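You operate a simulated robot arm through the tools that you are given. There is no shell and no other tool. Be economical: measure what you need, move in short steps, check, and stop when the job is done.

The job below is to be done with a simulated two-armed robot. You get a single attempt, and the scene is never put back.

## Task
Put one of the orange mounts from the blue tray on the frame bench in the blue parts tray. Take the low blue valve cover and put it on the fourth shelf from the bottom of the blue rack. Fetch the narrow orange funnel from the second shelf from the bottom of the grey rack and set it on the second shelf from the bottom of the green rack. Open the middle drawer of the grey cabinet, take the teal packet marked "56" from the second shelf from the bottom of the green rack and leave it in the inside of the middle drawer of the grey cabinet and shut the drawer again. Put the 25 uF round capacitor from the middle shelf of the green rack on the middle shelf of the small cart and the 16 uF round capacitor on top of the grey pale block there. Open the left drawer of the tool bench. The order is free. Set down upright: round capacitor.
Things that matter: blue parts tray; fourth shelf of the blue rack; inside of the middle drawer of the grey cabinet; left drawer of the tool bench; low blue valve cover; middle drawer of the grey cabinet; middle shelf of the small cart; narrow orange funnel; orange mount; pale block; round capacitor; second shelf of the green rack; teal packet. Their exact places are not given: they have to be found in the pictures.

It is judged by the outcome, as a careful person would: the job done as asked, and still so three seconds after it is handed in. It fails if anything else is knocked over, pushed out of place, dropped, spilled or broken. A push-on lid holds only when it is set on centred and level and pressed home; a screw cap is set on level and turned clockwise until tight.

## Robot
Two 7-joint arms with two-finger parallel grippers on one trunk, on a base that drives. Base frame: it is fixed to the floor where the robot stands at the start and does not move with it; the origin is under the middle of the robot, x ahead of it, y to its left, z up. Lengths are in mm, angles in degrees, forces in N, time in s.
The left shoulder is at the start at [30, 119, 960], the right one opposite. With the tool pointing down near the work surface each hand reaches from about 100 to 600 mm from the robot's upright axis, wherever it stands, measured 20 degrees to its own side. Places, roughly: blue parts tray (20x15x5 cm) [700, -3100, 900]; fourth shelf of the blue rack [-1000, -400, 1300]; inside of the middle drawer of the grey cabinet [700, -3300, 400]; left drawer of the tool bench [1500, -3700, 800]; low blue valve cover (11x8x6 cm) [-1100, -1500, 600]; middle drawer of the grey cabinet [600, -3300, 500]; middle shelf of the small cart [1400, -1100, 300]; narrow orange funnel (7x7x8 cm) [-1000, -1600, 600]; orange mount (4x4x3 cm) [500, -100, 800]; pale block (6x8x10 cm) [-1100, -3200, 1000]; round capacitor [-1000, -3250, 1000]; second shelf of the green rack [-1100, -3000, 600]; teal packet [-1000, -2750, 500]. Payload 3.43 kg a hand.
Tool frame (each hand has its own): the origin (TCP) lies between the finger pads and is the grasp point; the fingertips stand 30 mm ahead of it; z points along the fingers, y is the line along which they close. Largest opening 94 mm; finger width 28, thickness 10; the body of the gripper, 50 by 96 mm, starts 55 mm behind the TCP.
Orientation is that of the tool frame in the base frame, as a unit quaternion [x, y, z, w]. With the fingers straight down and closing along the base's y, the tool's x points along the base's -x, its y along +y and its z along -z.

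## Interface
- The arms move only by the tool move_arm. It takes "left_increments", "right_increments" or both (then of equal length, played together; a hand with none holds still); each is text: rows parted by semicolons, each of 6 numbers parted by spaces: the shift along the tool's x, y, z in units of 200 mm (1.0 is 200 mm), then the turn, a rotation vector about the tool's x, y, z in units of 90 degrees (1.0 is 90 degrees). In form: dx dy dz ax ay az; .... A call has 1 to 8 rows; each row is the pose to reach, as a shift and turn from the pose commanded when the call began, along the tool's axes at that moment. "left_claw" and "right_claw" are, for a hand that has rows, the gripper command, from -1 (fully open) to 1 (shut), values between in proportion, set as the call begins (left out, the last holds). A call with a number of a shift or a turn outside -1 to 1 is refused whole. A row lasts 0.2 s, in which the tool goes at most 50 mm and 8.6 degrees; a call with a longer step from one row to the next is refused whole, and so is a gripper value outside its range. Where a pose cannot be reached the arm comes as near as it can. A force on the tool above 40 N (or 10 N above the force at the start of the call, whichever is more), or a blocked arm, ends the call early, and 0.2 s more pass. Each finger travels about 72 mm/s and halts on what it meets, pressing with about 27 N; the grip force reading is that of the motor and also rises with nothing between the fingers. The clock runs only during rows and for 0.2 s after the last one: add rows that repeat a pose to give the fingers time. It gives the time, the measured TCP pose, the force on the tool (base axes), the opening and the grip force at its end, in the units of the frame above (readings bear some noise), with the torque about the TCP (base axes, N m) and any sound that the robot's microphone picked up, and new pictures: "views" is both (left out), scene, wrist or none (wrist: the cameras of the hands that moved).
- Cameras (640 x 400 px; columns grow to the right, rows downward): "scene" is now at [39.9, -2.6, 1657.2]; the picture's right is [-0.04, -1.00, 0.00], its down [-0.83, 0.04, -0.55] and it looks along [0.55, -0.02, -0.83] (base axes); focal length 278 px, centre (320, 200). "left" rides on the left gripper at [76, -14, -102] in its tool frame; the picture's right is [0.18, 0.98, 0.00], its down [-0.75, 0.14, -0.64] and it looks along [-0.63, 0.12, 0.77] (tool axes); focal length 243 px, centre (320, 200). "right" rides on the right gripper at [76, 14, -102] in its tool frame; the picture's right is [-0.18, 0.98, 0.00], its down [-0.75, -0.14, -0.64] and it looks along [-0.63, -0.12, 0.77] (tool axes); focal length 243 px, centre (320, 200).
- lift_body(by): slides the trunk up (or, below 0, down) by that many mm; the arms and the scene camera ride with it, the base frame stays. It gives what a move gives, with no picture.
- base_move(legs): drives the robot by 1 to 6 legs, each [ahead, turn to the left] in mm and degrees, along the robot's own axes; the way and the turn of a leg run together, so that a leg with both is an arc; at most 1500 mm and 180 degrees a leg. The arms and the cameras ride along, it lands a little off, and it stops where it bumps. It gives what a move gives, and a new picture of the scene camera.
- head_to(pan, tilt): turns the head with the scene camera to pan (to the left, within 143 degrees either way) and tilt (down, from -29 to 69), counted from straight ahead of the robot. It gives what a move gives, and a new picture of the scene camera.
- probe_pixels(camera, pixels): for up to 12 pixels [column, row] of the newest picture of that camera ("zoom" is the newest enlarged one), the place [x, y, z] in the base frame of the surface seen there, good to about 2 mm. No time passes.
- inspect(camera, box): a new picture of the part [left, top, right, bottom] of that camera's present view, enlarged. No time passes.
- hand_in(): hands the job in; it is judged then, once.

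Go step by step. Measure first, check grasps and placings, and put right what went wrong. The budget is 145 turns and 260 pictures, counting those below and the enlarged ones. Unless the task says otherwise, let go and move clear before handing in.

The tools are called after "Call:" by a JSON object that holds its "api" and its "payload". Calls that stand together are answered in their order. move_arm: Moves the arms, as the interface text tells. Its arguments: {"type":"object","properties":{"left_increments":{"type":"string"},"left_claw":{"type":"number"},"right_increments":{"type":"string"},"right_claw":{"type":"number"},"views":{"type":"string","enum":["both","scene","wrist","none"]}},"required":[]} The other tools are called the same way: lift_body (by) slides the trunk up or down; base_move (legs) drives the base; head_to (pan, tilt) turns the head that bears the scene camera; probe_pixels (camera, pixels) gives the place of the surface under pixels of a picture; inspect (camera, box) takes an enlarged picture of a part of a camera's view; hand_in () hands the job in.

At the start:

```text
time_s: 0.0
left_position: [409.9, 128.7, 1106.8]
left_tool_rot: [0.001, 1.0, 0.0, 0.0]
left_wrist_force: [-0.2, 0.4, -0.7]
left_moment: [-0.01, 0.0, 0.0]
left_finger_gap: 93.9
left_finger_force: 0.0
right_position: [383.3, -193.2, 1097.2]
right_tool_rot: [0.001, 1.0, -0.001, 0.0]
right_wrist_force: [-1.1, 0.2, 0.6]
right_moment: [-0.02, -0.02, 0.0]
right_finger_gap: 94.1
right_finger_force: 0.1
trunk travel left (down, up): [-225.0, 185.0]
robot x, y, heading: [-0.3, -0.8, -0.1]
head pan, tilt: [-2.6, 56.5]
```

scene: 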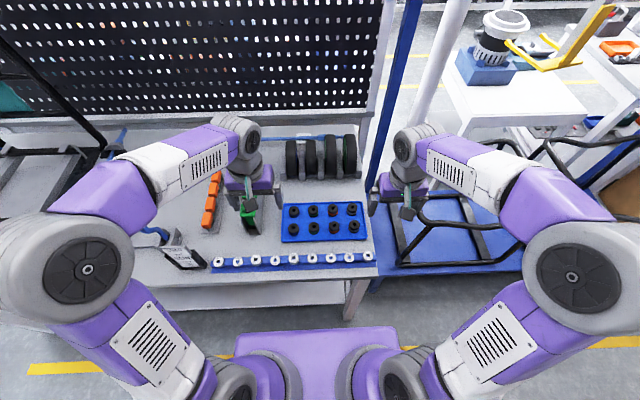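
right: 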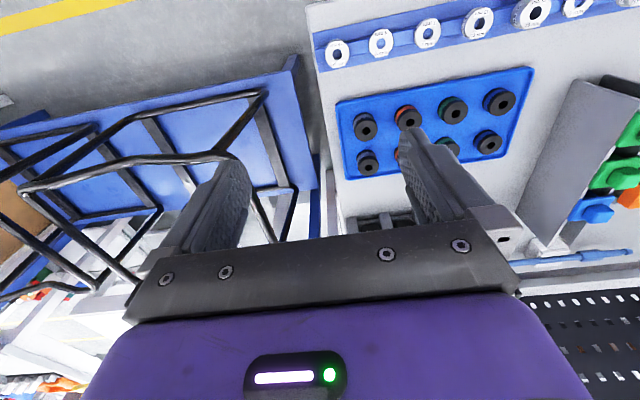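
left: 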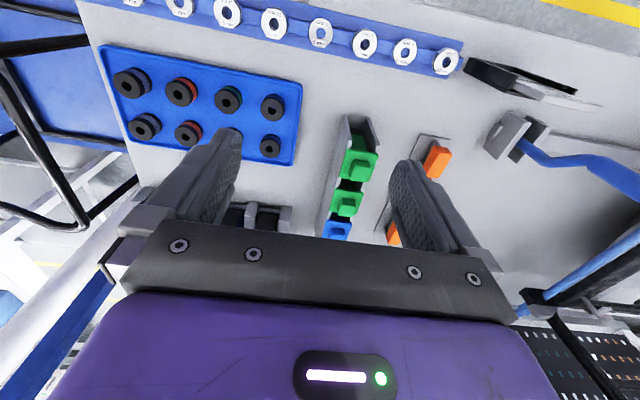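

The blue tray sits around scene px (325,222) with mounts whose side bands differ in colour. I'll enlarge it and measure.

Call:
{"api": "inspect", "payload": {"camera": "right", "box": [320, 50, 560, 200]}}

Call:
{"api": "inspect", "payload": {"camera": "left", "box": [80, 30, 320, 180]}}

Call:
{"api": "probe_pixels", "payload": {"camera": "right", "pixels": [[365, 127], [408, 115], [452, 110], [498, 102], [368, 162], [489, 142], [345, 110], [430, 88]]}}

Call:
{"api": "probe_pixels", "payload": {"camera": "left", "pixels": [[130, 85], [180, 92], [228, 98], [272, 106], [145, 126], [187, 132], [270, 145]]}}

```text
2.67 times, centred on (440, 125) of right
```

zoom: 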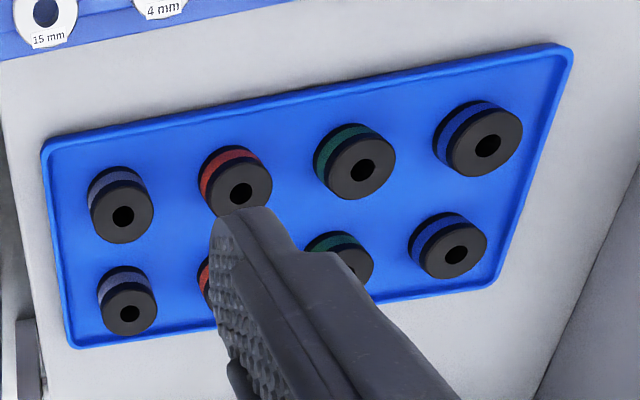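

```text
2.67 times, centred on (200, 105) of left
```

zoom: 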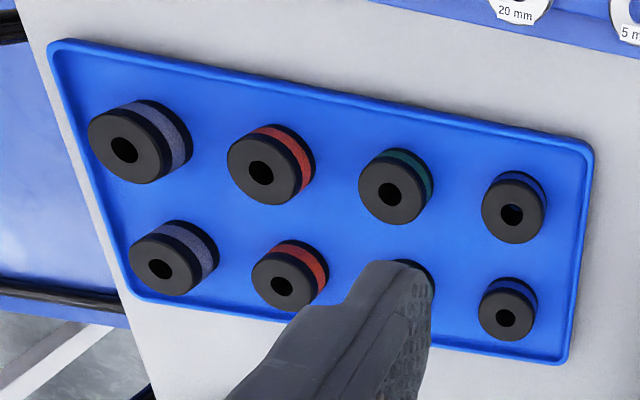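

```text
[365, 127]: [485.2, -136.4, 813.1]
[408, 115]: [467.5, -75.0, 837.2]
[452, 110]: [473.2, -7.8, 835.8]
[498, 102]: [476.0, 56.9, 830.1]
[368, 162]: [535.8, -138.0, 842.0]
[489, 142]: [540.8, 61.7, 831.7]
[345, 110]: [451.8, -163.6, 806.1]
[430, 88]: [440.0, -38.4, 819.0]
```

```text
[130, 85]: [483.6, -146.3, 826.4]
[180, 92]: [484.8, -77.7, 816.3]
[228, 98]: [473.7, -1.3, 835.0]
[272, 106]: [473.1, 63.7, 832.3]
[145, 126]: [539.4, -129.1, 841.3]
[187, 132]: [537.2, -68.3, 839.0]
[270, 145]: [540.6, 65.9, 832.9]
```

The only orange/red-banded mounts are in the second column (y ≈ -72). I'll measure the near one's rim precisely.

Call:
{"api": "probe_pixels", "payload": {"camera": "zoom", "pixels": [[232, 165], [296, 175], [268, 138], [255, 200], [283, 260], [255, 280], [312, 290], [290, 255], [350, 190], [226, 210], [330, 240]]}}

```text
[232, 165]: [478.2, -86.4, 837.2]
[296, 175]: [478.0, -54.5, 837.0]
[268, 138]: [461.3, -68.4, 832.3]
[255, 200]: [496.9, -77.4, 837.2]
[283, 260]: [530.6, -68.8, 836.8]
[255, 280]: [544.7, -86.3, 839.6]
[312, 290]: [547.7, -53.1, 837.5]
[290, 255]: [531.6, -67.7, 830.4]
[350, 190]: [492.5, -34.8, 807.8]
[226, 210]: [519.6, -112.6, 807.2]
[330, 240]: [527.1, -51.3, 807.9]
```

The near orange mount is centred at about (480, -70), top z 837, tray floor 808. I'll move the right hand above it with the fingers at about 62 mm.

Call:
{"api": "move_arm", "payload": {"right_increments": "-0.08 0.103 0.16 0 0 0; -0.161 0.205 0.32 0 0 0; -0.242 0.308 0.48 0 0 0; -0.323 0.411 0.64 0 0 0; -0.403 0.513 0.8 0 0 0; -0.484 0.616 0.93 0 0 0; -0.484 0.616 0.93 0 0 0", "right_claw": -0.32, "views": "wrist"}}

```text
time_s: 1.6
left_position: [407.8, 128.9, 1106.3]
left_tool_rot: [0.002, 1.0, 0.0, 0.001]
left_wrist_force: [0.2, 0.6, 0.2]
left_moment: [-0.03, 0.03, 0.04]
left_finger_gap: 93.9
left_finger_force: 0.2
right_position: [480.2, -69.8, 910.9]
right_tool_rot: [0.003, 1.0, 0.0, 0.001]
right_wrist_force: [0.8, -0.1, -0.3]
right_moment: [-0.01, -0.02, -0.01]
right_finger_gap: 62.1
right_finger_force: 0.1
trunk travel left (down, up): [-225.0, 185.0]
robot x, y, heading: [-1.1, 2.3, -0.0]
head pan, tilt: [-2.6, 56.5]
```

right: 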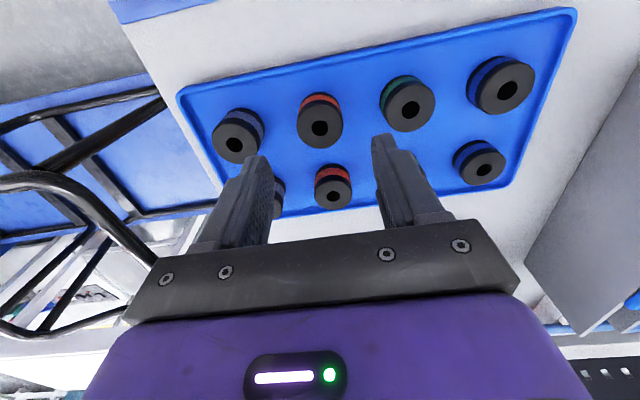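

The fingers straddle the column as planned; I go down to z 842.

Call:
{"api": "move_arm", "payload": {"right_increments": "0 0 0.17 0 0 0; 0 0 0.28 0 0 0; 0 0 0.345 0 0 0; 0 0 0.345 0 0 0", "views": "wrist"}}

Call:
{"api": "move_arm", "payload": {"right_increments": "0 0 0 0 0 0; 0 0 0 0 0 0; 0 0 0 0 0 0; 0 0 -0.2 0 0 0; 0 0 -0.4 0 0 0; 0 0 -0.6 0 0 0", "right_claw": 0.7, "views": "wrist"}}

```text
time_s: 2.6
left_position: [409.7, 129.9, 1106.5]
left_tool_rot: [0.002, 1.0, 0.0, 0.0]
left_wrist_force: [-0.6, -0.4, 0.5]
left_moment: [-0.02, 0.03, -0.01]
left_finger_gap: 94.0
left_finger_force: 0.1
right_position: [481.2, -70.0, 841.5]
right_tool_rot: [0.002, 1.0, 0.0, 0.0]
right_wrist_force: [-0.8, 0.6, -0.2]
right_moment: [-0.01, 0.0, 0.0]
right_finger_gap: 62.1
right_finger_force: 0.1
trunk travel left (down, up): [-225.0, 185.0]
robot x, y, heading: [0.9, 4.1, -0.2]
head pan, tilt: [-2.6, 56.5]
```

right: 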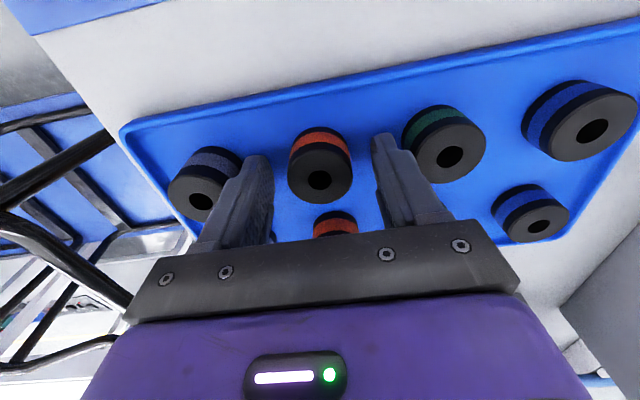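

```text
time_s: 4.0
left_position: [410.0, 129.4, 1106.3]
left_tool_rot: [0.002, 1.0, 0.0, 0.0]
left_wrist_force: [0.1, 0.2, 0.3]
left_moment: [0.04, -0.03, 0.0]
left_finger_gap: 94.0
left_finger_force: 0.0
right_position: [481.7, -71.6, 962.5]
right_tool_rot: [0.001, 1.0, 0.0, 0.0]
right_wrist_force: [-0.5, 0.4, -1.2]
right_moment: [-0.03, -0.01, 0.0]
right_finger_gap: 34.2
right_finger_force: 27.2
trunk travel left (down, up): [-225.0, 185.0]
robot x, y, heading: [2.7, 1.8, -0.0]
head pan, tilt: [-2.6, 56.5]
```

right: 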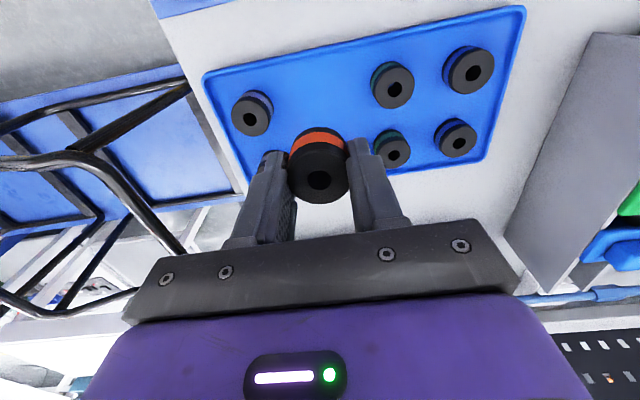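

The mount is gripped (gap 34, force 27) and free of the tray. I'll raise and retract both hands and look around for the route.

Call:
{"api": "move_arm", "payload": {"right_increments": "0.2 -0.1 -0.15 0 0 0; 0.4 -0.2 -0.3 0 0 0; 0.6 -0.3 -0.4 0 0 0; 0.8 -0.4 -0.5 0 0 0; 0.95 -0.5 -0.6 0 0 0; 0.95 -0.5 -0.6 0 0 0", "left_increments": "0.2 0.05 0 0 0 0; 0.4 0.1 0 0 0 0; 0.5 0.15 0 0 0 0; 0.6 0.2 0 0 0 0; 0.6 0.2 0 0 0 0; 0.6 0.2 0 0 0 0", "views": "none"}}

Call:
{"api": "head_to", "payload": {"pan": -60, "tilt": 25}}

Call:
{"api": "head_to", "payload": {"pan": -120, "tilt": 25}}

```text
refused: row 1 steps farther than a row can; nothing moved
```

```text
time_s: 5.3
left_position: [409.8, 128.9, 1105.1]
left_tool_rot: [0.002, 1.0, 0.0, -0.001]
left_wrist_force: [-0.3, 0.3, 0.1]
left_moment: [0.03, 0.06, 0.02]
left_finger_gap: 94.2
left_finger_force: 0.1
right_position: [481.4, -70.4, 961.4]
right_tool_rot: [0.001, 1.0, -0.001, 0.001]
right_wrist_force: [-0.2, -0.4, 0.5]
right_moment: [0.02, 0.01, -0.01]
right_finger_gap: 34.5
right_finger_force: 27.7
trunk travel left (down, up): [-225.0, 185.0]
robot x, y, heading: [-2.2, -3.1, -0.0]
head pan, tilt: [-60.0, 25.0]
```

scene: 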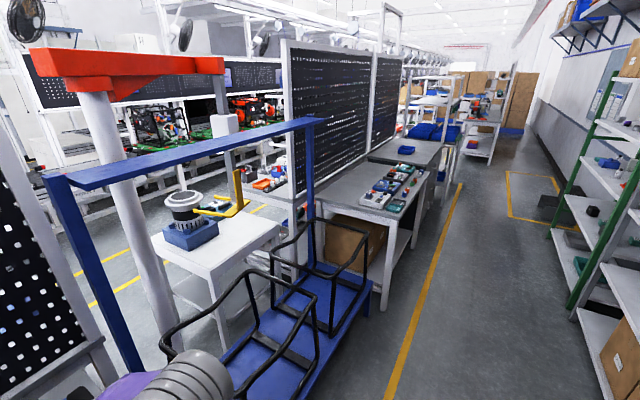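

```text
time_s: 6.6
left_position: [410.5, 128.5, 1107.0]
left_tool_rot: [0.002, 1.0, 0.0, 0.001]
left_wrist_force: [-0.2, -0.4, -0.1]
left_moment: [-0.02, 0.01, -0.01]
left_finger_gap: 94.1
left_finger_force: 0.1
right_position: [481.9, -70.7, 962.7]
right_tool_rot: [0.002, 1.0, 0.001, 0.0]
right_wrist_force: [0.7, 0.0, -0.4]
right_moment: [0.01, 0.0, 0.01]
right_finger_gap: 34.6
right_finger_force: 26.7
trunk travel left (down, up): [-225.0, 185.0]
robot x, y, heading: [3.8, -1.1, -0.0]
head pan, tilt: [-120.0, 25.0]
```

scene: 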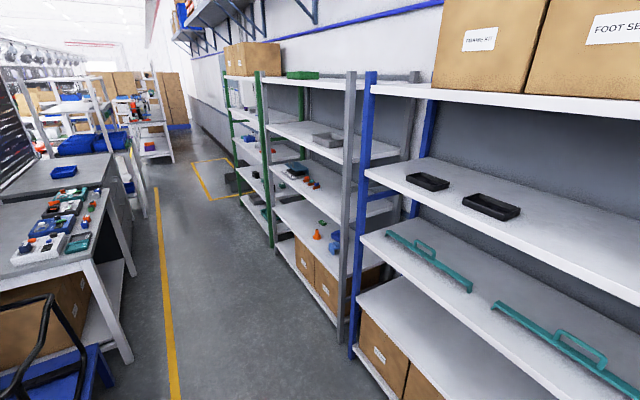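

I see the racks on the west side: blue rack at right, grey rack with orange funnel (318,233) and blue cover (335,240), green rack further back. I'll probe geometry.

Call:
{"api": "probe_pixels", "payload": {"camera": "scene", "pixels": [[318, 235], [335, 237], [333, 250], [320, 252], [350, 260], [425, 180], [490, 205], [400, 165], [560, 225], [365, 160], [640, 290], [350, 340]]}}

Call:
{"api": "inspect", "payload": {"camera": "scene", "box": [220, 130, 380, 270]}}

Call:
{"api": "move_arm", "payload": {"right_increments": "0.15 -0.06 -0.1 0 0 0; 0.3 -0.12 -0.2 0 0 0; 0.45 -0.18 -0.3 0 0 0; 0.6 -0.24 -0.4 0 0 0; 0.75 -0.3 -0.5 0 0 0; 0.9 -0.4 -0.6 0 0 0; 0.95 -0.5 -0.65 0 0 0", "left_increments": "0.15 0.05 0 0 0 0; 0.3 0.1 0 0 0 0; 0.4 0.15 0 0 0 0; 0.5 0.2 0 0 0 0; 0.6 0.2 0 0 0 0; 0.6 0.2 0 0 0 0; 0.6 0.2 0 0 0 0", "views": "none"}}

```text
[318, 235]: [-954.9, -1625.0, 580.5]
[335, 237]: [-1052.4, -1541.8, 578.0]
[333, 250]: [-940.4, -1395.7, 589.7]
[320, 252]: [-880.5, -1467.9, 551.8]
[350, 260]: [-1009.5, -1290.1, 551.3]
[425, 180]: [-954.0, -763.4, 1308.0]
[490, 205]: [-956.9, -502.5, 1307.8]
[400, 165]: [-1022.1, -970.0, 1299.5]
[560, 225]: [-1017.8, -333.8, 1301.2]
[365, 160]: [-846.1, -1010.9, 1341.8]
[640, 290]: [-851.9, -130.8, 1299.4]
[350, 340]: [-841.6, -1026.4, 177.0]
```

```text
2.86 times, centred on (300, 200) of scene
```

zoom: 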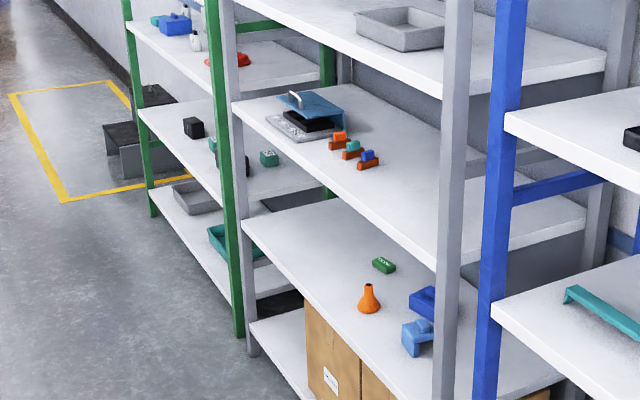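

```text
time_s: 8.2
left_position: [289.5, 171.2, 1106.4]
left_tool_rot: [0.002, 1.0, -0.001, 0.0]
left_wrist_force: [0.5, 0.3, 0.4]
left_moment: [0.01, -0.01, -0.02]
left_finger_gap: 94.1
left_finger_force: 0.1
right_position: [290.2, -171.7, 1091.4]
right_tool_rot: [0.002, 1.0, 0.0, 0.0]
right_wrist_force: [0.4, 0.3, -0.6]
right_moment: [-0.01, -0.03, -0.01]
right_finger_gap: 34.1
right_finger_force: 27.6
trunk travel left (down, up): [-225.0, 185.0]
robot x, y, heading: [3.5, -1.0, -0.2]
head pan, tilt: [-120.0, 25.0]
```

Two bluish covers sit next to each other; I need a closer look. I'll back up and drive to face the grey rack at y ≈ -1500.

Call:
{"api": "base_move", "payload": {"legs": [[-250, 0], [0, -90], [1500, 0], [0, -90]]}}

Call:
{"api": "head_to", "payload": {"pan": 0, "tilt": 40}}

```text
time_s: 24.8
left_position: [-548.2, -1690.7, 1105.9]
left_tool_rot: [1.0, -0.01, 0.0, 0.0]
left_wrist_force: [-0.3, 0.8, -0.1]
left_moment: [0.0, 0.01, -0.02]
left_finger_gap: 94.1
left_finger_force: 0.1
right_position: [-543.5, -1350.8, 1091.8]
right_tool_rot: [1.0, -0.011, 0.0, 0.0]
right_wrist_force: [-0.7, 0.3, -0.9]
right_moment: [0.0, 0.0, 0.05]
right_finger_gap: 33.8
right_finger_force: 27.4
trunk travel left (down, up): [-225.0, 185.0]
robot x, y, heading: [-254.4, -1529.8, 179.4]
head pan, tilt: [-120.0, 25.0]
```

scene: 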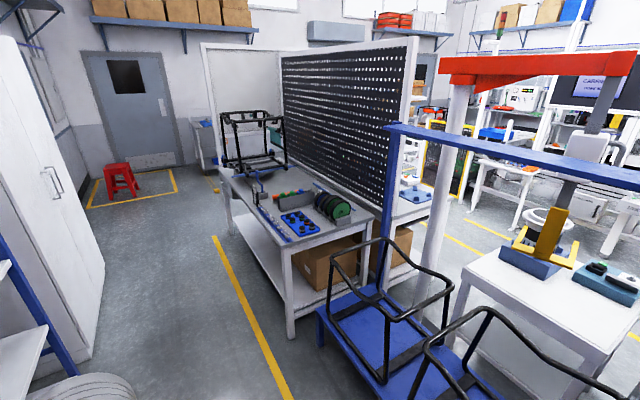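

```text
time_s: 26.8
left_position: [-547.2, -1689.4, 1107.2]
left_tool_rot: [1.0, -0.011, 0.001, 0.0]
left_wrist_force: [-1.0, -0.1, -0.2]
left_moment: [-0.01, -0.02, 0.03]
left_finger_gap: 94.0
left_finger_force: 0.0
right_position: [-542.3, -1349.7, 1091.9]
right_tool_rot: [1.0, -0.01, 0.0, 0.0]
right_wrist_force: [0.0, 0.2, -0.8]
right_moment: [0.01, -0.01, 0.02]
right_finger_gap: 34.1
right_finger_force: 26.7
trunk travel left (down, up): [-225.0, 185.0]
robot x, y, heading: [-252.3, -1524.4, 179.0]
head pan, tilt: [0.0, 40.0]
```

scene: 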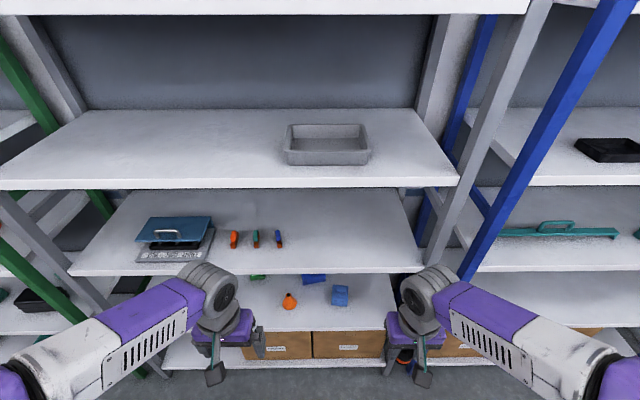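

I'll lower the trunk fully for shelf 2 and look at the objects.

Call:
{"api": "lift_body", "payload": {"by": -225}}

Call:
{"api": "inspect", "payload": {"camera": "scene", "box": [220, 170, 420, 295]}}

Call:
{"api": "probe_pixels", "payload": {"camera": "zoom", "pixels": [[320, 200], [160, 200], [500, 200], [320, 100]]}}

```text
time_s: 29.2
left_position: [-547.5, -1689.1, 881.6]
left_tool_rot: [1.0, -0.01, 0.0, 0.0]
left_wrist_force: [-0.4, 0.1, -0.6]
left_moment: [0.02, 0.01, 0.06]
left_finger_gap: 94.3
left_finger_force: 0.1
right_position: [-543.5, -1350.4, 867.0]
right_tool_rot: [1.0, -0.01, 0.0, -0.001]
right_wrist_force: [-0.3, -0.9, 0.4]
right_moment: [0.03, 0.01, 0.01]
right_finger_gap: 34.0
right_finger_force: 27.2
trunk travel left (down, up): [0.0, 410.0]
robot x, y, heading: [-256.7, -1522.7, 179.1]
head pan, tilt: [0.0, 40.0]
```

```text
3.20 times, centred on (320, 232) of scene
```

zoom: 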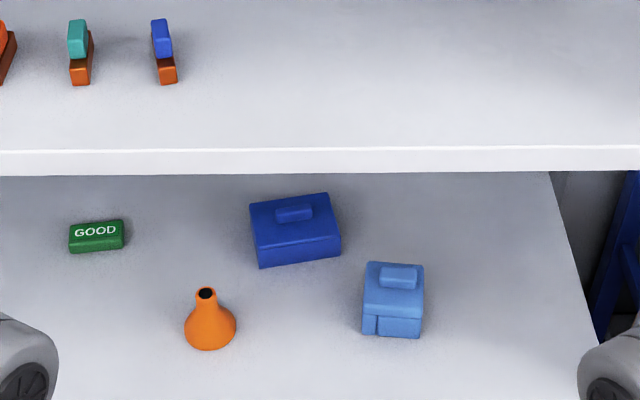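

```text
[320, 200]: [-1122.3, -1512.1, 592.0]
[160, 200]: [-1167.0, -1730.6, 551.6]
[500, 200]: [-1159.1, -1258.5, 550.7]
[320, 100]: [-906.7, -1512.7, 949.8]
```

Dark-blue block near zoom (295,230) and light-blue block near (393,300); I'll measure both and the funnel.

Call:
{"api": "probe_pixels", "payload": {"camera": "zoom", "pixels": [[295, 212], [255, 208], [325, 198], [330, 232], [262, 244], [300, 256], [398, 276], [370, 290], [418, 292], [395, 328], [372, 333], [420, 335]]}}

Call:
{"api": "probe_pixels", "payload": {"camera": "zoom", "pixels": [[205, 291], [210, 310], [190, 330], [233, 328], [210, 345], [210, 360], [300, 275], [320, 163], [320, 150], [96, 228], [372, 268], [420, 270]]}}

```text
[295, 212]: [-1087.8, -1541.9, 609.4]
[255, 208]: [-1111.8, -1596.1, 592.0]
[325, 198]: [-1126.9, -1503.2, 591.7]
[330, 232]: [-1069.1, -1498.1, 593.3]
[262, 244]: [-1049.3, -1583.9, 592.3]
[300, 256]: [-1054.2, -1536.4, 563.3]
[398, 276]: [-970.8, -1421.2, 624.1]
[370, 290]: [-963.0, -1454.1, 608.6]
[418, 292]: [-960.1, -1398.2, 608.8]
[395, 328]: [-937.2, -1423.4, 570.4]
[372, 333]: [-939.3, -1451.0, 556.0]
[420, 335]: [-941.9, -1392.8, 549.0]
```

```text
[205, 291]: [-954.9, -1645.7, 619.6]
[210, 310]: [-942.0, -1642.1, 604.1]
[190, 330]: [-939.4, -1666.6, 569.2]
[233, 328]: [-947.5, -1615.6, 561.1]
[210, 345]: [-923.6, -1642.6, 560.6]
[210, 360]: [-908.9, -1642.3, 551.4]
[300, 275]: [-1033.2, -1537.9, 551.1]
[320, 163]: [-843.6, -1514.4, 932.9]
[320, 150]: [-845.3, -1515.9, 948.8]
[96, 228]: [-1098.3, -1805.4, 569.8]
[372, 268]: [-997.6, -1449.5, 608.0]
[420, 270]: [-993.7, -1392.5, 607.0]
```

Dark-blue cover is low (58 mm incl. knob) and matches the size; I'll grip its knob with the left hand at 45°. First I shift the base north and align heading to its ~10° yaw, and pitch the left hand up.

Call:
{"api": "base_move", "payload": {"legs": [[0, -89], [215, 0], [0, 100], [170, 0]]}}

Call:
{"api": "move_arm", "payload": {"left_increments": "0 0 0 0 -0.09 0; 0 0 0 0 -0.18 0; 0 0 0 0 -0.27 0; 0 0 0 0 -0.36 0; 0 0 0 0 -0.45 0; 0 0 0 0 -0.5 0; 0 0 0 0 -0.5 0", "left_claw": -0.5, "views": "both"}}

```text
time_s: 39.9
left_position: [-674.3, -1568.6, 881.4]
left_tool_rot: [0.995, 0.098, 0.0, 0.0]
left_wrist_force: [0.4, -0.5, 0.3]
left_moment: [0.0, -0.02, -0.01]
left_finger_gap: 94.2
left_finger_force: 0.2
right_position: [-743.3, -1235.1, 867.3]
right_tool_rot: [0.995, 0.099, 0.0, 0.0]
right_wrist_force: [0.1, -0.2, 0.5]
right_moment: [0.01, 0.0, 0.02]
right_finger_gap: 34.0
right_finger_force: 27.1
trunk travel left (down, up): [0.0, 410.0]
robot x, y, heading: [-424.9, -1342.1, -168.5]
head pan, tilt: [0.0, 40.0]
```

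scene: 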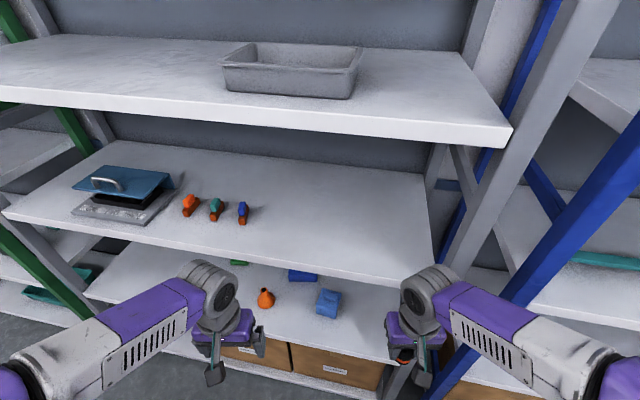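

```text
time_s: 41.5
left_position: [-713.7, -1575.7, 930.8]
left_tool_rot: [0.919, 0.091, -0.382, 0.037]
left_wrist_force: [0.3, -0.7, 0.4]
left_moment: [0.0, 0.01, -0.02]
left_finger_gap: 70.5
left_finger_force: 0.1
left hand out of reach, approached as far as the arm can: row 4, 5, 6, 7
right_position: [-744.4, -1235.6, 867.2]
right_tool_rot: [0.995, 0.098, 0.0, 0.0]
right_wrist_force: [0.0, 0.8, -0.8]
right_moment: [-0.01, 0.0, 0.01]
right_finger_gap: 34.1
right_finger_force: 27.6
trunk travel left (down, up): [0.0, 410.0]
robot x, y, heading: [-427.4, -1345.2, -168.3]
head pan, tilt: [0.0, 40.0]
```

scene: 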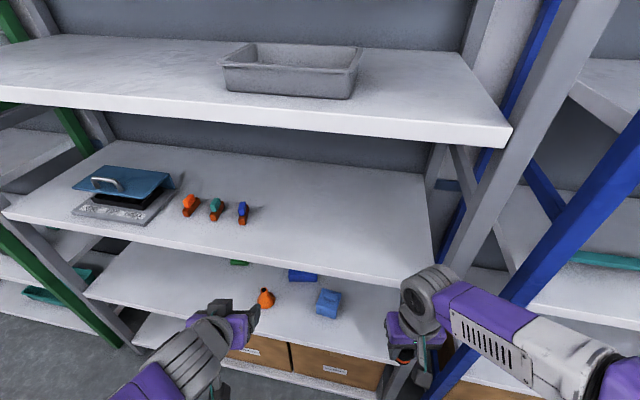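
left: 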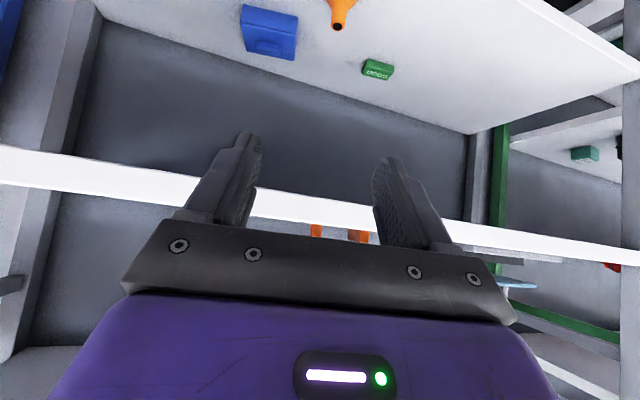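

The left hand is at 45° near (-714,-1576,931). I move it down and slightly forward before entering the shelf bay.

Call:
{"api": "move_arm", "payload": {"left_increments": "0.08 -0.05 0.19 0 0 0; 0.16 -0.1 0.38 0 0 0; 0.24 -0.15 0.57 0 0 0; 0.32 -0.2 0.76 0 0 0; 0.392 -0.25 0.95 0 0 0; 0.392 -0.25 0.95 0 0 0", "views": "wrist"}}

```text
time_s: 42.9
left_position: [-807.8, -1540.9, 741.6]
left_tool_rot: [0.92, 0.092, -0.379, 0.038]
left_wrist_force: [0.8, 0.5, 0.5]
left_moment: [-0.01, 0.0, 0.02]
left_finger_gap: 70.4
left_finger_force: 0.0
left hand out of reach, approached as far as the arm can: row 1, 2, 3, 4, 5, 6
right_position: [-743.9, -1236.0, 866.8]
right_tool_rot: [0.995, 0.099, 0.0, 0.0]
right_wrist_force: [-0.2, 0.7, -0.4]
right_moment: [-0.03, 0.01, -0.01]
right_finger_gap: 33.8
right_finger_force: 26.9
trunk travel left (down, up): [0.0, 410.0]
robot x, y, heading: [-425.2, -1344.2, -168.3]
head pan, tilt: [0.0, 40.0]
```

left: 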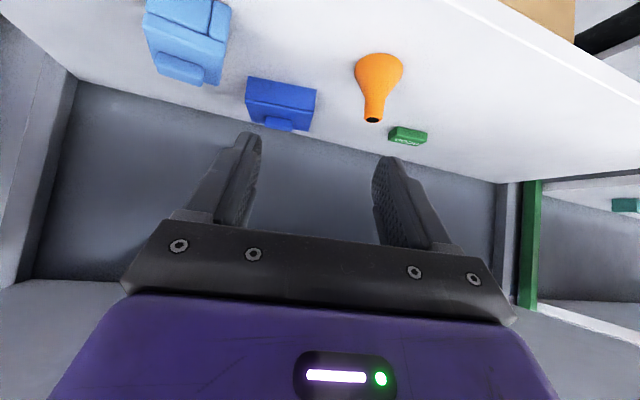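

Now the cover's knob at left px (280,126) and the funnel are visible; I'll measure them with the wrist camera.

Call:
{"api": "probe_pixels", "payload": {"camera": "left", "pixels": [[280, 122], [268, 121], [291, 123], [280, 128], [250, 80], [315, 90], [305, 128], [250, 118], [373, 119], [372, 105], [374, 92], [403, 68]]}}

Call:
{"api": "inspect", "payload": {"camera": "left", "box": [230, 50, 430, 175]}}

```text
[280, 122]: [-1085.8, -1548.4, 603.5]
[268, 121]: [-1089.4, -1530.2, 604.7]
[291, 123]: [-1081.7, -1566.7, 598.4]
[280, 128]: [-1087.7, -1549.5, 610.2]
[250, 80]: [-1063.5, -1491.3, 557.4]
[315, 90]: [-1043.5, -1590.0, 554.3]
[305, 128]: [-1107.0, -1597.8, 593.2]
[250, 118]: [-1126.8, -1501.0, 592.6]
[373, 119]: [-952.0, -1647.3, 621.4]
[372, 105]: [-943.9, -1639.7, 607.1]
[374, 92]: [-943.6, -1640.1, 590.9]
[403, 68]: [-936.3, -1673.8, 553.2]
```

```text
3.20 times, centred on (330, 112) of left
```

zoom: 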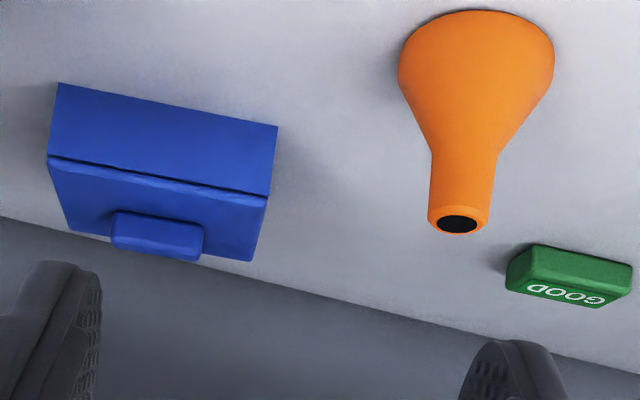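

Knob is centred near (-1092,-1549), z 593–610, 40 mm wide, yaw ≈ 11°. I move in above it.

Call:
{"api": "move_arm", "payload": {"left_increments": "-0.114 -0.038 0.19 0 0 0; -0.228 -0.076 0.38 0 0 0; -0.343 -0.114 0.57 0 0 0; -0.457 -0.152 0.76 0 0 0; -0.571 -0.19 0.95 0 0 0; -0.571 -0.19 0.95 0 0 0", "views": "wrist"}}

```text
time_s: 44.3
left_position: [-1024.1, -1546.9, 685.4]
left_tool_rot: [0.92, 0.091, -0.38, 0.038]
left_wrist_force: [-0.5, 0.5, 0.1]
left_moment: [0.02, 0.01, -0.02]
left_finger_gap: 70.6
left_finger_force: 0.1
right_position: [-742.3, -1235.7, 867.6]
right_tool_rot: [0.995, 0.099, -0.001, -0.001]
right_wrist_force: [0.0, -0.8, -1.2]
right_moment: [-0.01, 0.01, -0.01]
right_finger_gap: 34.3
right_finger_force: 26.9
trunk travel left (down, up): [0.0, 410.0]
robot x, y, heading: [-423.0, -1343.6, -168.2]
head pan, tilt: [0.0, 40.0]
```

left: 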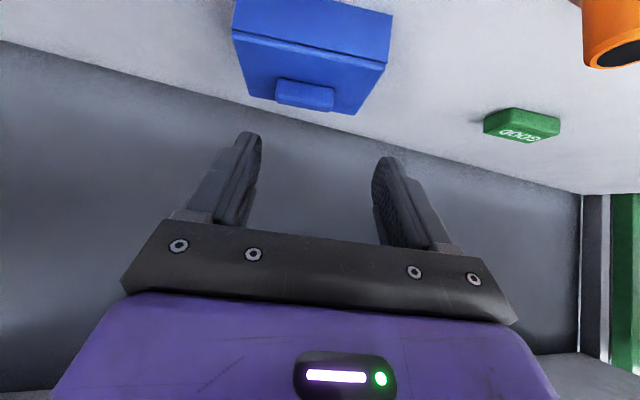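

Aligned; I advance along the finger direction over the knob (84 mm), then close.

Call:
{"api": "move_arm", "payload": {"left_increments": "0.02 -0.056 0.15 0 0 0; 0.02 -0.056 0.3 0 0 0; 0.02 -0.056 0.38 0 0 0; 0.02 -0.056 0.417 0 0 0; 0.02 -0.056 0.417 0 0 0", "views": "wrist"}}

Call:
{"api": "probe_pixels", "payload": {"camera": "left", "pixels": [[320, 130], [320, 160], [300, 150], [340, 150]]}}

```text
time_s: 45.5
left_position: [-1082.6, -1546.6, 625.9]
left_tool_rot: [0.919, 0.091, -0.381, 0.038]
left_wrist_force: [0.6, 0.5, 0.0]
left_moment: [0.0, -0.03, -0.01]
left_finger_gap: 70.4
left_finger_force: 0.0
right_position: [-743.3, -1234.9, 867.2]
right_tool_rot: [0.995, 0.099, 0.0, 0.0]
right_wrist_force: [0.3, 0.6, -1.3]
right_moment: [0.03, -0.01, 0.0]
right_finger_gap: 33.8
right_finger_force: 26.8
trunk travel left (down, up): [0.0, 410.0]
robot x, y, heading: [-426.3, -1344.8, -168.3]
head pan, tilt: [0.0, 40.0]
```

left: 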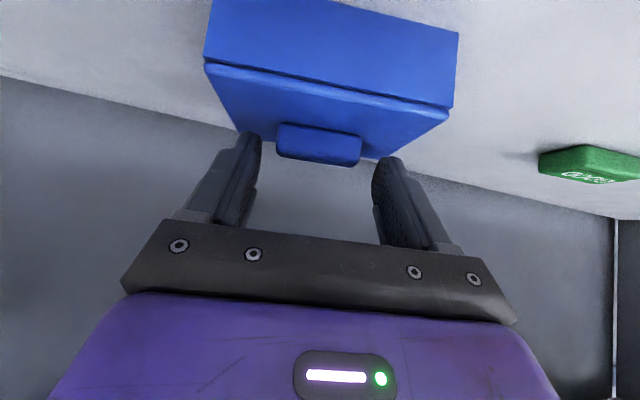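

```text
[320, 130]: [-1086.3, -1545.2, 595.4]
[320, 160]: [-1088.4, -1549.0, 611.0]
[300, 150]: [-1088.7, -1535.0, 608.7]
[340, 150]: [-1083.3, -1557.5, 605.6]
```

Knob sits between the fingers. Slight advance, close, and lift 40 mm.

Call:
{"api": "move_arm", "payload": {"left_increments": "0 0 0.023 0 0 0; 0 0 0.023 0 0 0; 0 0 0.023 0 0 0; 0 0 0.023 0 0 0; -0.07 0 -0.05 0 0 0; -0.14 0 -0.12 0 0 0; -0.14 0 -0.12 0 0 0", "left_claw": 0.8, "views": "wrist"}}

```text
time_s: 47.3
left_position: [-1071.6, -1543.3, 633.2]
left_tool_rot: [0.93, 0.087, -0.356, 0.036]
left_wrist_force: [-0.2, 1.1, -2.0]
left_moment: [-0.01, 0.02, 0.0]
left_finger_gap: 47.4
left_finger_force: 26.9
right_position: [-743.4, -1236.5, 868.9]
right_tool_rot: [0.995, 0.099, 0.0, 0.0]
right_wrist_force: [0.1, 0.0, -0.2]
right_moment: [0.02, -0.03, -0.03]
right_finger_gap: 33.8
right_finger_force: 27.3
trunk travel left (down, up): [0.0, 410.0]
robot x, y, heading: [-422.4, -1343.3, -168.6]
head pan, tilt: [0.0, 40.0]
stopped in row 7 (left hand): the arm was blocked; the commanded pose is now the measured one
```

left: 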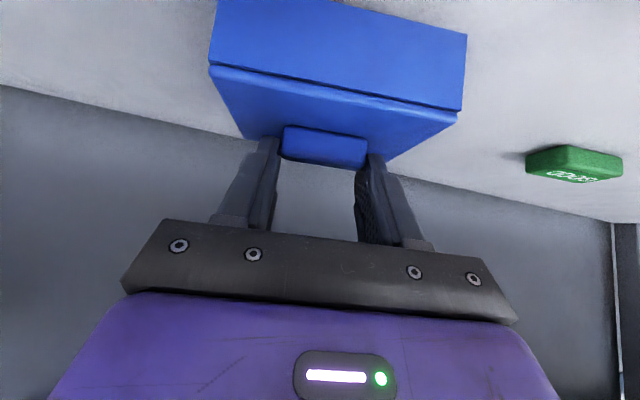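

The knob is gripped (gap 47, 27 N), lifted ~10 mm, but the arm was blocked. I'll look at the scene for what it touches.

Call:
{"api": "head_to", "payload": {"pan": 15, "tilt": 45}}

```text
time_s: 48.1
left_position: [-1071.8, -1541.6, 634.2]
left_tool_rot: [0.929, 0.086, -0.359, 0.035]
left_wrist_force: [-0.2, -0.1, -2.0]
left_moment: [0.01, -0.02, -0.02]
left_finger_gap: 47.5
left_finger_force: 27.3
right_position: [-741.6, -1235.9, 869.0]
right_tool_rot: [0.995, 0.099, -0.001, -0.001]
right_wrist_force: [-0.5, 0.5, -0.8]
right_moment: [0.01, 0.01, -0.01]
right_finger_gap: 34.0
right_finger_force: 26.8
trunk travel left (down, up): [0.0, 410.0]
robot x, y, heading: [-419.6, -1343.4, -168.3]
head pan, tilt: [15.0, 45.0]
```

scene: 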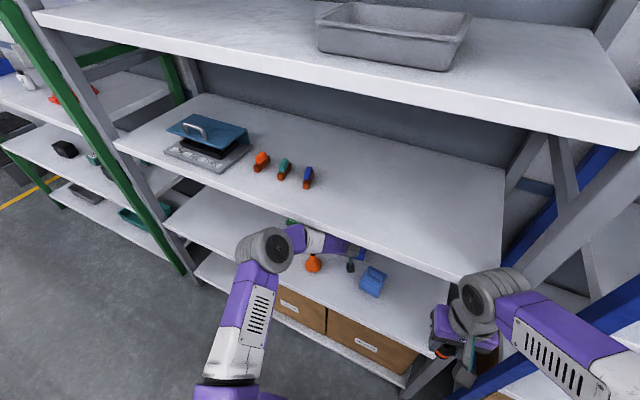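

Call:
{"api": "probe_pixels", "payload": {"camera": "scene", "pixels": [[265, 228], [275, 226], [250, 235], [285, 232], [255, 225], [300, 228], [295, 238], [315, 230], [370, 282], [313, 265], [352, 265], [285, 215]]}}

Call:
{"api": "inspect", "payload": {"camera": "scene", "box": [220, 190, 400, 310]}}

```text
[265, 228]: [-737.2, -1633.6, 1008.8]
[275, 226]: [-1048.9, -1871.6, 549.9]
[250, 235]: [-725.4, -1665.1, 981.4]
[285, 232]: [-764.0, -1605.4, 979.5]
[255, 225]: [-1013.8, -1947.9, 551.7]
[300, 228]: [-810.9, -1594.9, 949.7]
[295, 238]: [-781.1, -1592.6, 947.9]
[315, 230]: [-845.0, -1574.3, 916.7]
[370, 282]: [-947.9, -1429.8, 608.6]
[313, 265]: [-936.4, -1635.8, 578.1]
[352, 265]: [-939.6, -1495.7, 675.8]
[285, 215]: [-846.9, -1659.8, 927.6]
```

```text
3.33 times, centred on (310, 250) of scene
```

zoom: 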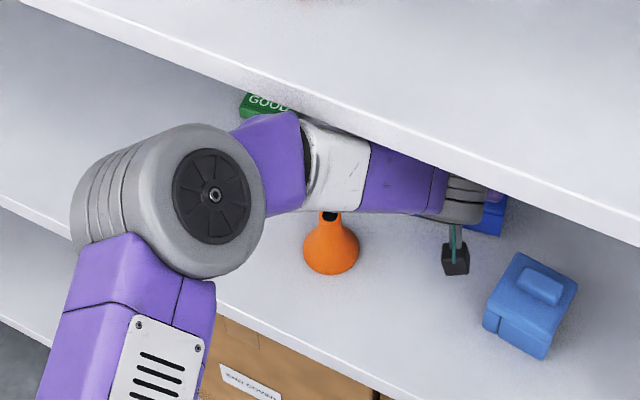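

The forearm's top touches shelf 3's front underside (x -845, z 917–932). Driving the base straight back lets the sloping forearm clear; a 0.7° left bias keeps away from the light-blue cover.

Call:
{"api": "base_move", "payload": {"legs": [[-60, 0.7], [-340, 0]]}}

Call:
{"api": "inspect", "payload": {"camera": "left", "box": [0, 0, 640, 400]}}

```text
time_s: 50.9
left_position: [-679.2, -1462.2, 635.7]
left_tool_rot: [0.928, 0.09, -0.36, 0.037]
left_wrist_force: [0.2, -0.3, -3.4]
left_moment: [0.03, 0.01, 0.0]
left_finger_gap: 47.7
left_finger_force: 27.0
right_position: [-350.5, -1152.4, 866.9]
right_tool_rot: [0.995, 0.104, 0.0, 0.0]
right_wrist_force: [-0.5, -0.6, -0.6]
right_moment: [0.02, 0.02, 0.01]
right_finger_gap: 33.9
right_finger_force: 26.8
trunk travel left (down, up): [0.0, 410.0]
robot x, y, heading: [-32.2, -1258.6, -167.9]
head pan, tilt: [15.0, 45.0]
```

scene: 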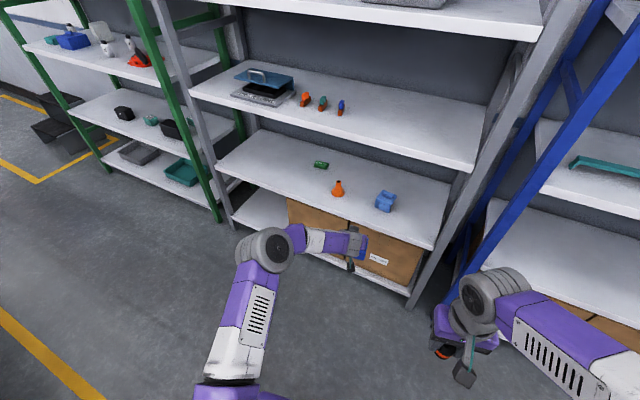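

```text
1.00 times, centred on (320, 200) of left (not enlarged: the box is as wide or as high as the picture)
```

zoom: 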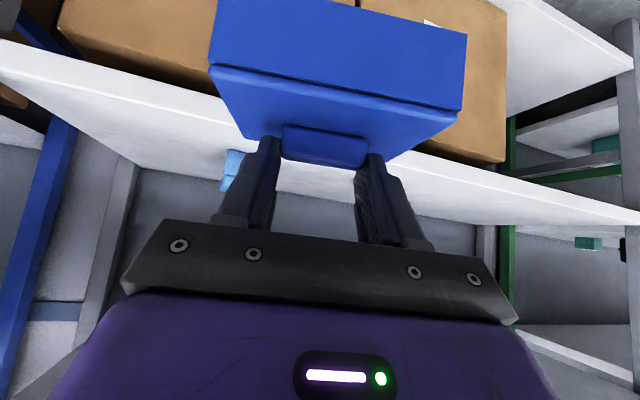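

Cover held cleanly; the funnel and light-blue cover are undisturbed. Raise trunk, retract left hand, then drive to the blue rack.

Call:
{"api": "lift_body", "payload": {"by": 410}}

Call:
{"api": "move_arm", "payload": {"left_increments": "0.01 0 -0.19 0 0 0; 0.02 0 -0.38 0 0 0; 0.03 0 -0.57 0 0 0; 0.04 0 -0.76 0 0 0; 0.05 0 -0.95 0 0 0; 0.05 0 -0.95 0 0 0", "views": "none"}}

Call:
{"api": "base_move", "payload": {"legs": [[0, -102], [1080, 0], [0, 90]]}}

Call:
{"api": "head_to", "payload": {"pan": 0, "tilt": 35}}

```text
refused: 410 is not a number from -400 to 400
```

```text
time_s: 52.3
left_position: [-545.8, -1434.5, 770.1]
left_tool_rot: [0.928, 0.09, -0.36, 0.036]
left_wrist_force: [0.1, -0.1, -1.7]
left_moment: [0.02, -0.02, 0.03]
left_finger_gap: 47.6
left_finger_force: 27.4
right_position: [-350.8, -1154.1, 868.0]
right_tool_rot: [0.995, 0.103, 0.001, 0.001]
right_wrist_force: [0.0, -0.8, -0.6]
right_moment: [0.0, 0.02, 0.02]
right_finger_gap: 33.9
right_finger_force: 26.6
trunk travel left (down, up): [0.0, 410.0]
robot x, y, heading: [-29.8, -1259.9, -167.9]
head pan, tilt: [15.0, 45.0]
```

```text
time_s: 66.1
left_position: [-539.1, -218.6, 769.5]
left_tool_rot: [0.932, -0.026, -0.362, -0.008]
left_wrist_force: [0.1, -0.3, -2.2]
left_moment: [0.0, 0.01, -0.01]
left_finger_gap: 47.8
left_finger_force: 26.8
right_position: [-282.1, 5.2, 867.1]
right_tool_rot: [1.0, -0.019, -0.001, 0.0]
right_wrist_force: [0.0, -0.4, -0.3]
right_moment: [0.02, 0.0, 0.01]
right_finger_gap: 33.8
right_finger_force: 26.7
trunk travel left (down, up): [0.0, 410.0]
robot x, y, heading: [2.6, -174.7, 177.9]
head pan, tilt: [15.0, 45.0]
```

scene: 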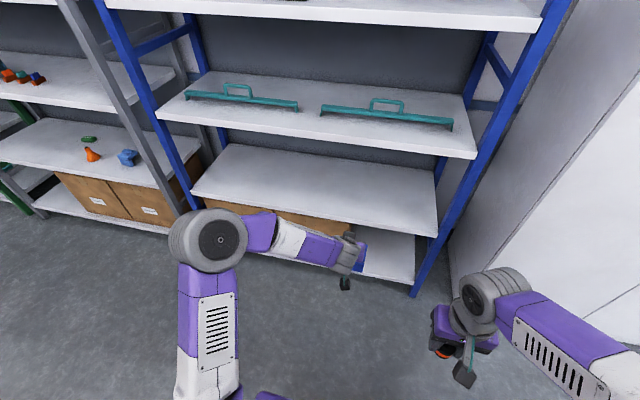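

```text
time_s: 66.8
left_position: [-537.8, -219.6, 770.1]
left_tool_rot: [0.932, -0.025, -0.362, -0.008]
left_wrist_force: [-0.2, -0.2, -2.7]
left_moment: [-0.01, -0.03, 0.0]
left_finger_gap: 47.8
left_finger_force: 27.1
right_position: [-279.7, 4.9, 867.0]
right_tool_rot: [1.0, -0.018, 0.0, 0.0]
right_wrist_force: [-0.3, 0.3, -0.2]
right_moment: [-0.01, 0.02, -0.06]
right_finger_gap: 33.8
right_finger_force: 27.1
trunk travel left (down, up): [0.0, 410.0]
robot x, y, heading: [4.0, -175.2, 178.1]
head pan, tilt: [0.0, 35.0]
```

scene: 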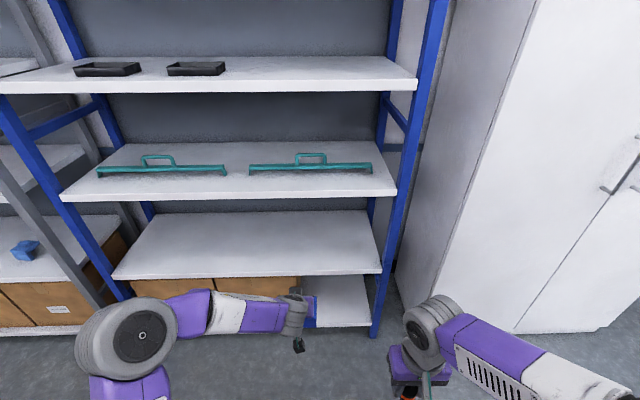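

Fourth shelf is at rows 60–90; space to the right of the second bin (px 230–400). I'll raise the trunk and measure free space.

Call:
{"api": "lift_body", "payload": {"by": 400}}

Call:
{"api": "head_to", "payload": {"pan": 0, "tilt": 35}}

```text
time_s: 70.7
left_position: [-538.2, -220.1, 1169.3]
left_tool_rot: [0.932, -0.025, -0.362, -0.007]
left_wrist_force: [0.1, -0.1, -2.3]
left_moment: [0.02, -0.02, -0.03]
left_finger_gap: 47.4
left_finger_force: 26.9
right_position: [-281.0, 6.2, 1266.6]
right_tool_rot: [1.0, -0.019, 0.0, 0.0]
right_wrist_force: [-0.5, 0.4, -0.3]
right_moment: [0.0, 0.0, -0.01]
right_finger_gap: 33.9
right_finger_force: 27.1
trunk travel left (down, up): [-400.0, 10.0]
robot x, y, heading: [3.2, -175.1, 178.2]
head pan, tilt: [0.0, 35.0]
```

```text
time_s: 71.3
left_position: [-539.0, -219.6, 1170.0]
left_tool_rot: [0.932, -0.025, -0.362, -0.007]
left_wrist_force: [-0.4, 0.9, -2.7]
left_moment: [0.0, 0.01, 0.02]
left_finger_gap: 47.7
left_finger_force: 27.1
right_position: [-280.9, 5.6, 1267.9]
right_tool_rot: [1.0, -0.02, 0.0, 0.0]
right_wrist_force: [-0.2, -0.1, 0.0]
right_moment: [0.0, 0.0, -0.02]
right_finger_gap: 33.7
right_finger_force: 26.5
trunk travel left (down, up): [-400.0, 10.0]
robot x, y, heading: [3.2, -172.1, 177.8]
head pan, tilt: [0.0, 35.0]
```

scene: 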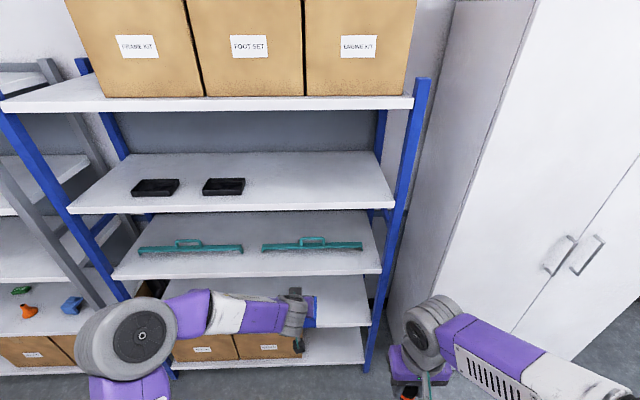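

Call:
{"api": "probe_pixels", "payload": {"camera": "scene", "pixels": [[245, 185], [243, 196], [310, 185], [310, 205], [390, 200], [378, 158], [300, 104], [340, 175], [410, 150], [310, 161]]}}

```text
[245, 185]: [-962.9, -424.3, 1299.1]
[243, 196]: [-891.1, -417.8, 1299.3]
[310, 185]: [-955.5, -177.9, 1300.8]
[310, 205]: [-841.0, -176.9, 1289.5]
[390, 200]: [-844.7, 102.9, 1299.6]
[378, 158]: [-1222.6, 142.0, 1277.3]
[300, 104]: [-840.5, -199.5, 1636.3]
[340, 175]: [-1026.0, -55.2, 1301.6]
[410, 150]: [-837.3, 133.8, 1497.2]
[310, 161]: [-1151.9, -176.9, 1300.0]
```

Free area around (-960,-190) on shelf z 1300. Raise the left hand 240 mm before going in.

Call:
{"api": "move_arm", "payload": {"left_increments": "-0.135 0 -0.148 0 0 0; -0.27 0 -0.295 0 0 0; -0.405 0 -0.443 0 0 0; -0.54 0 -0.59 0 0 0; -0.675 0 -0.738 0 0 0; -0.81 0 -0.886 0 0 0; -0.81 0 -0.886 0 0 0", "views": "both"}}

```text
time_s: 72.9
left_position: [-539.4, -218.8, 1409.3]
left_tool_rot: [0.932, -0.024, -0.361, -0.007]
left_wrist_force: [-0.2, 0.3, -3.1]
left_moment: [-0.04, -0.05, 0.01]
left_finger_gap: 47.7
left_finger_force: 27.4
right_position: [-281.4, 5.8, 1267.0]
right_tool_rot: [1.0, -0.02, 0.0, 0.0]
right_wrist_force: [0.2, 0.0, -0.8]
right_moment: [0.03, -0.05, -0.03]
right_finger_gap: 33.9
right_finger_force: 27.0
trunk travel left (down, up): [-400.0, 10.0]
robot x, y, heading: [4.0, -174.4, 178.1]
head pan, tilt: [0.0, 35.0]
```

scene: 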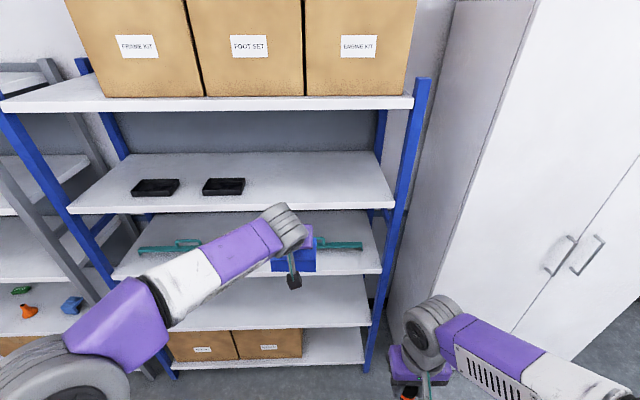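
left: 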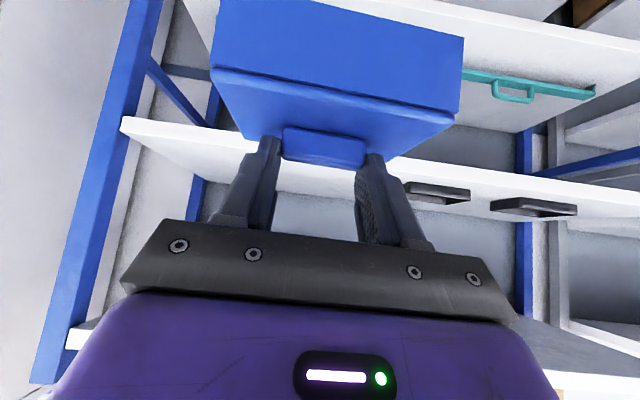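

Call:
{"api": "probe_pixels", "payload": {"camera": "left", "pixels": [[225, 8], [455, 50], [222, 68], [450, 106], [242, 130], [400, 150], [325, 145], [325, 160]]}}

Call:
{"api": "base_move", "payload": {"legs": [[425, 0]]}}

```text
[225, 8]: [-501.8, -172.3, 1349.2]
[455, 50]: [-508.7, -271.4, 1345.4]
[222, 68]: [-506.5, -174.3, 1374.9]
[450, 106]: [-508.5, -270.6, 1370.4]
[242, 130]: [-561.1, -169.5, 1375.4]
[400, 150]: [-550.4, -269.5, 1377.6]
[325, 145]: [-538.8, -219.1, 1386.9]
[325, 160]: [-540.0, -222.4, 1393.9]
```

```text
time_s: 75.4
left_position: [-957.4, -203.2, 1409.5]
left_tool_rot: [0.932, -0.025, -0.361, -0.008]
left_wrist_force: [0.5, -0.9, -2.6]
left_moment: [-0.03, -0.03, 0.0]
left_finger_gap: 47.5
left_finger_force: 27.0
right_position: [-698.6, 20.0, 1267.5]
right_tool_rot: [1.0, -0.02, 0.0, 0.0]
right_wrist_force: [0.1, -0.3, -0.4]
right_moment: [0.02, 0.0, 0.0]
right_finger_gap: 33.8
right_finger_force: 26.8
trunk travel left (down, up): [-400.0, 10.0]
robot x, y, heading: [-414.9, -161.1, 177.5]
head pan, tilt: [0.0, 35.0]
```

scene: 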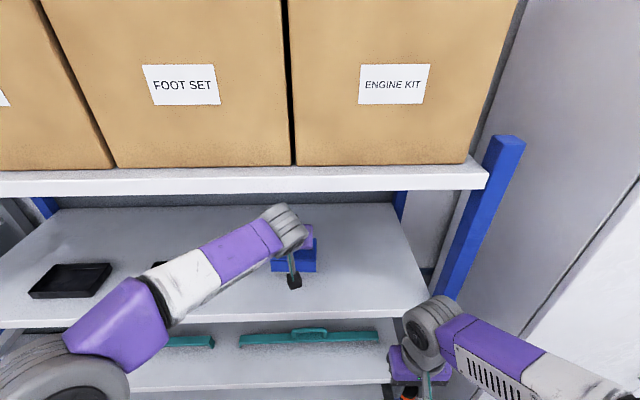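

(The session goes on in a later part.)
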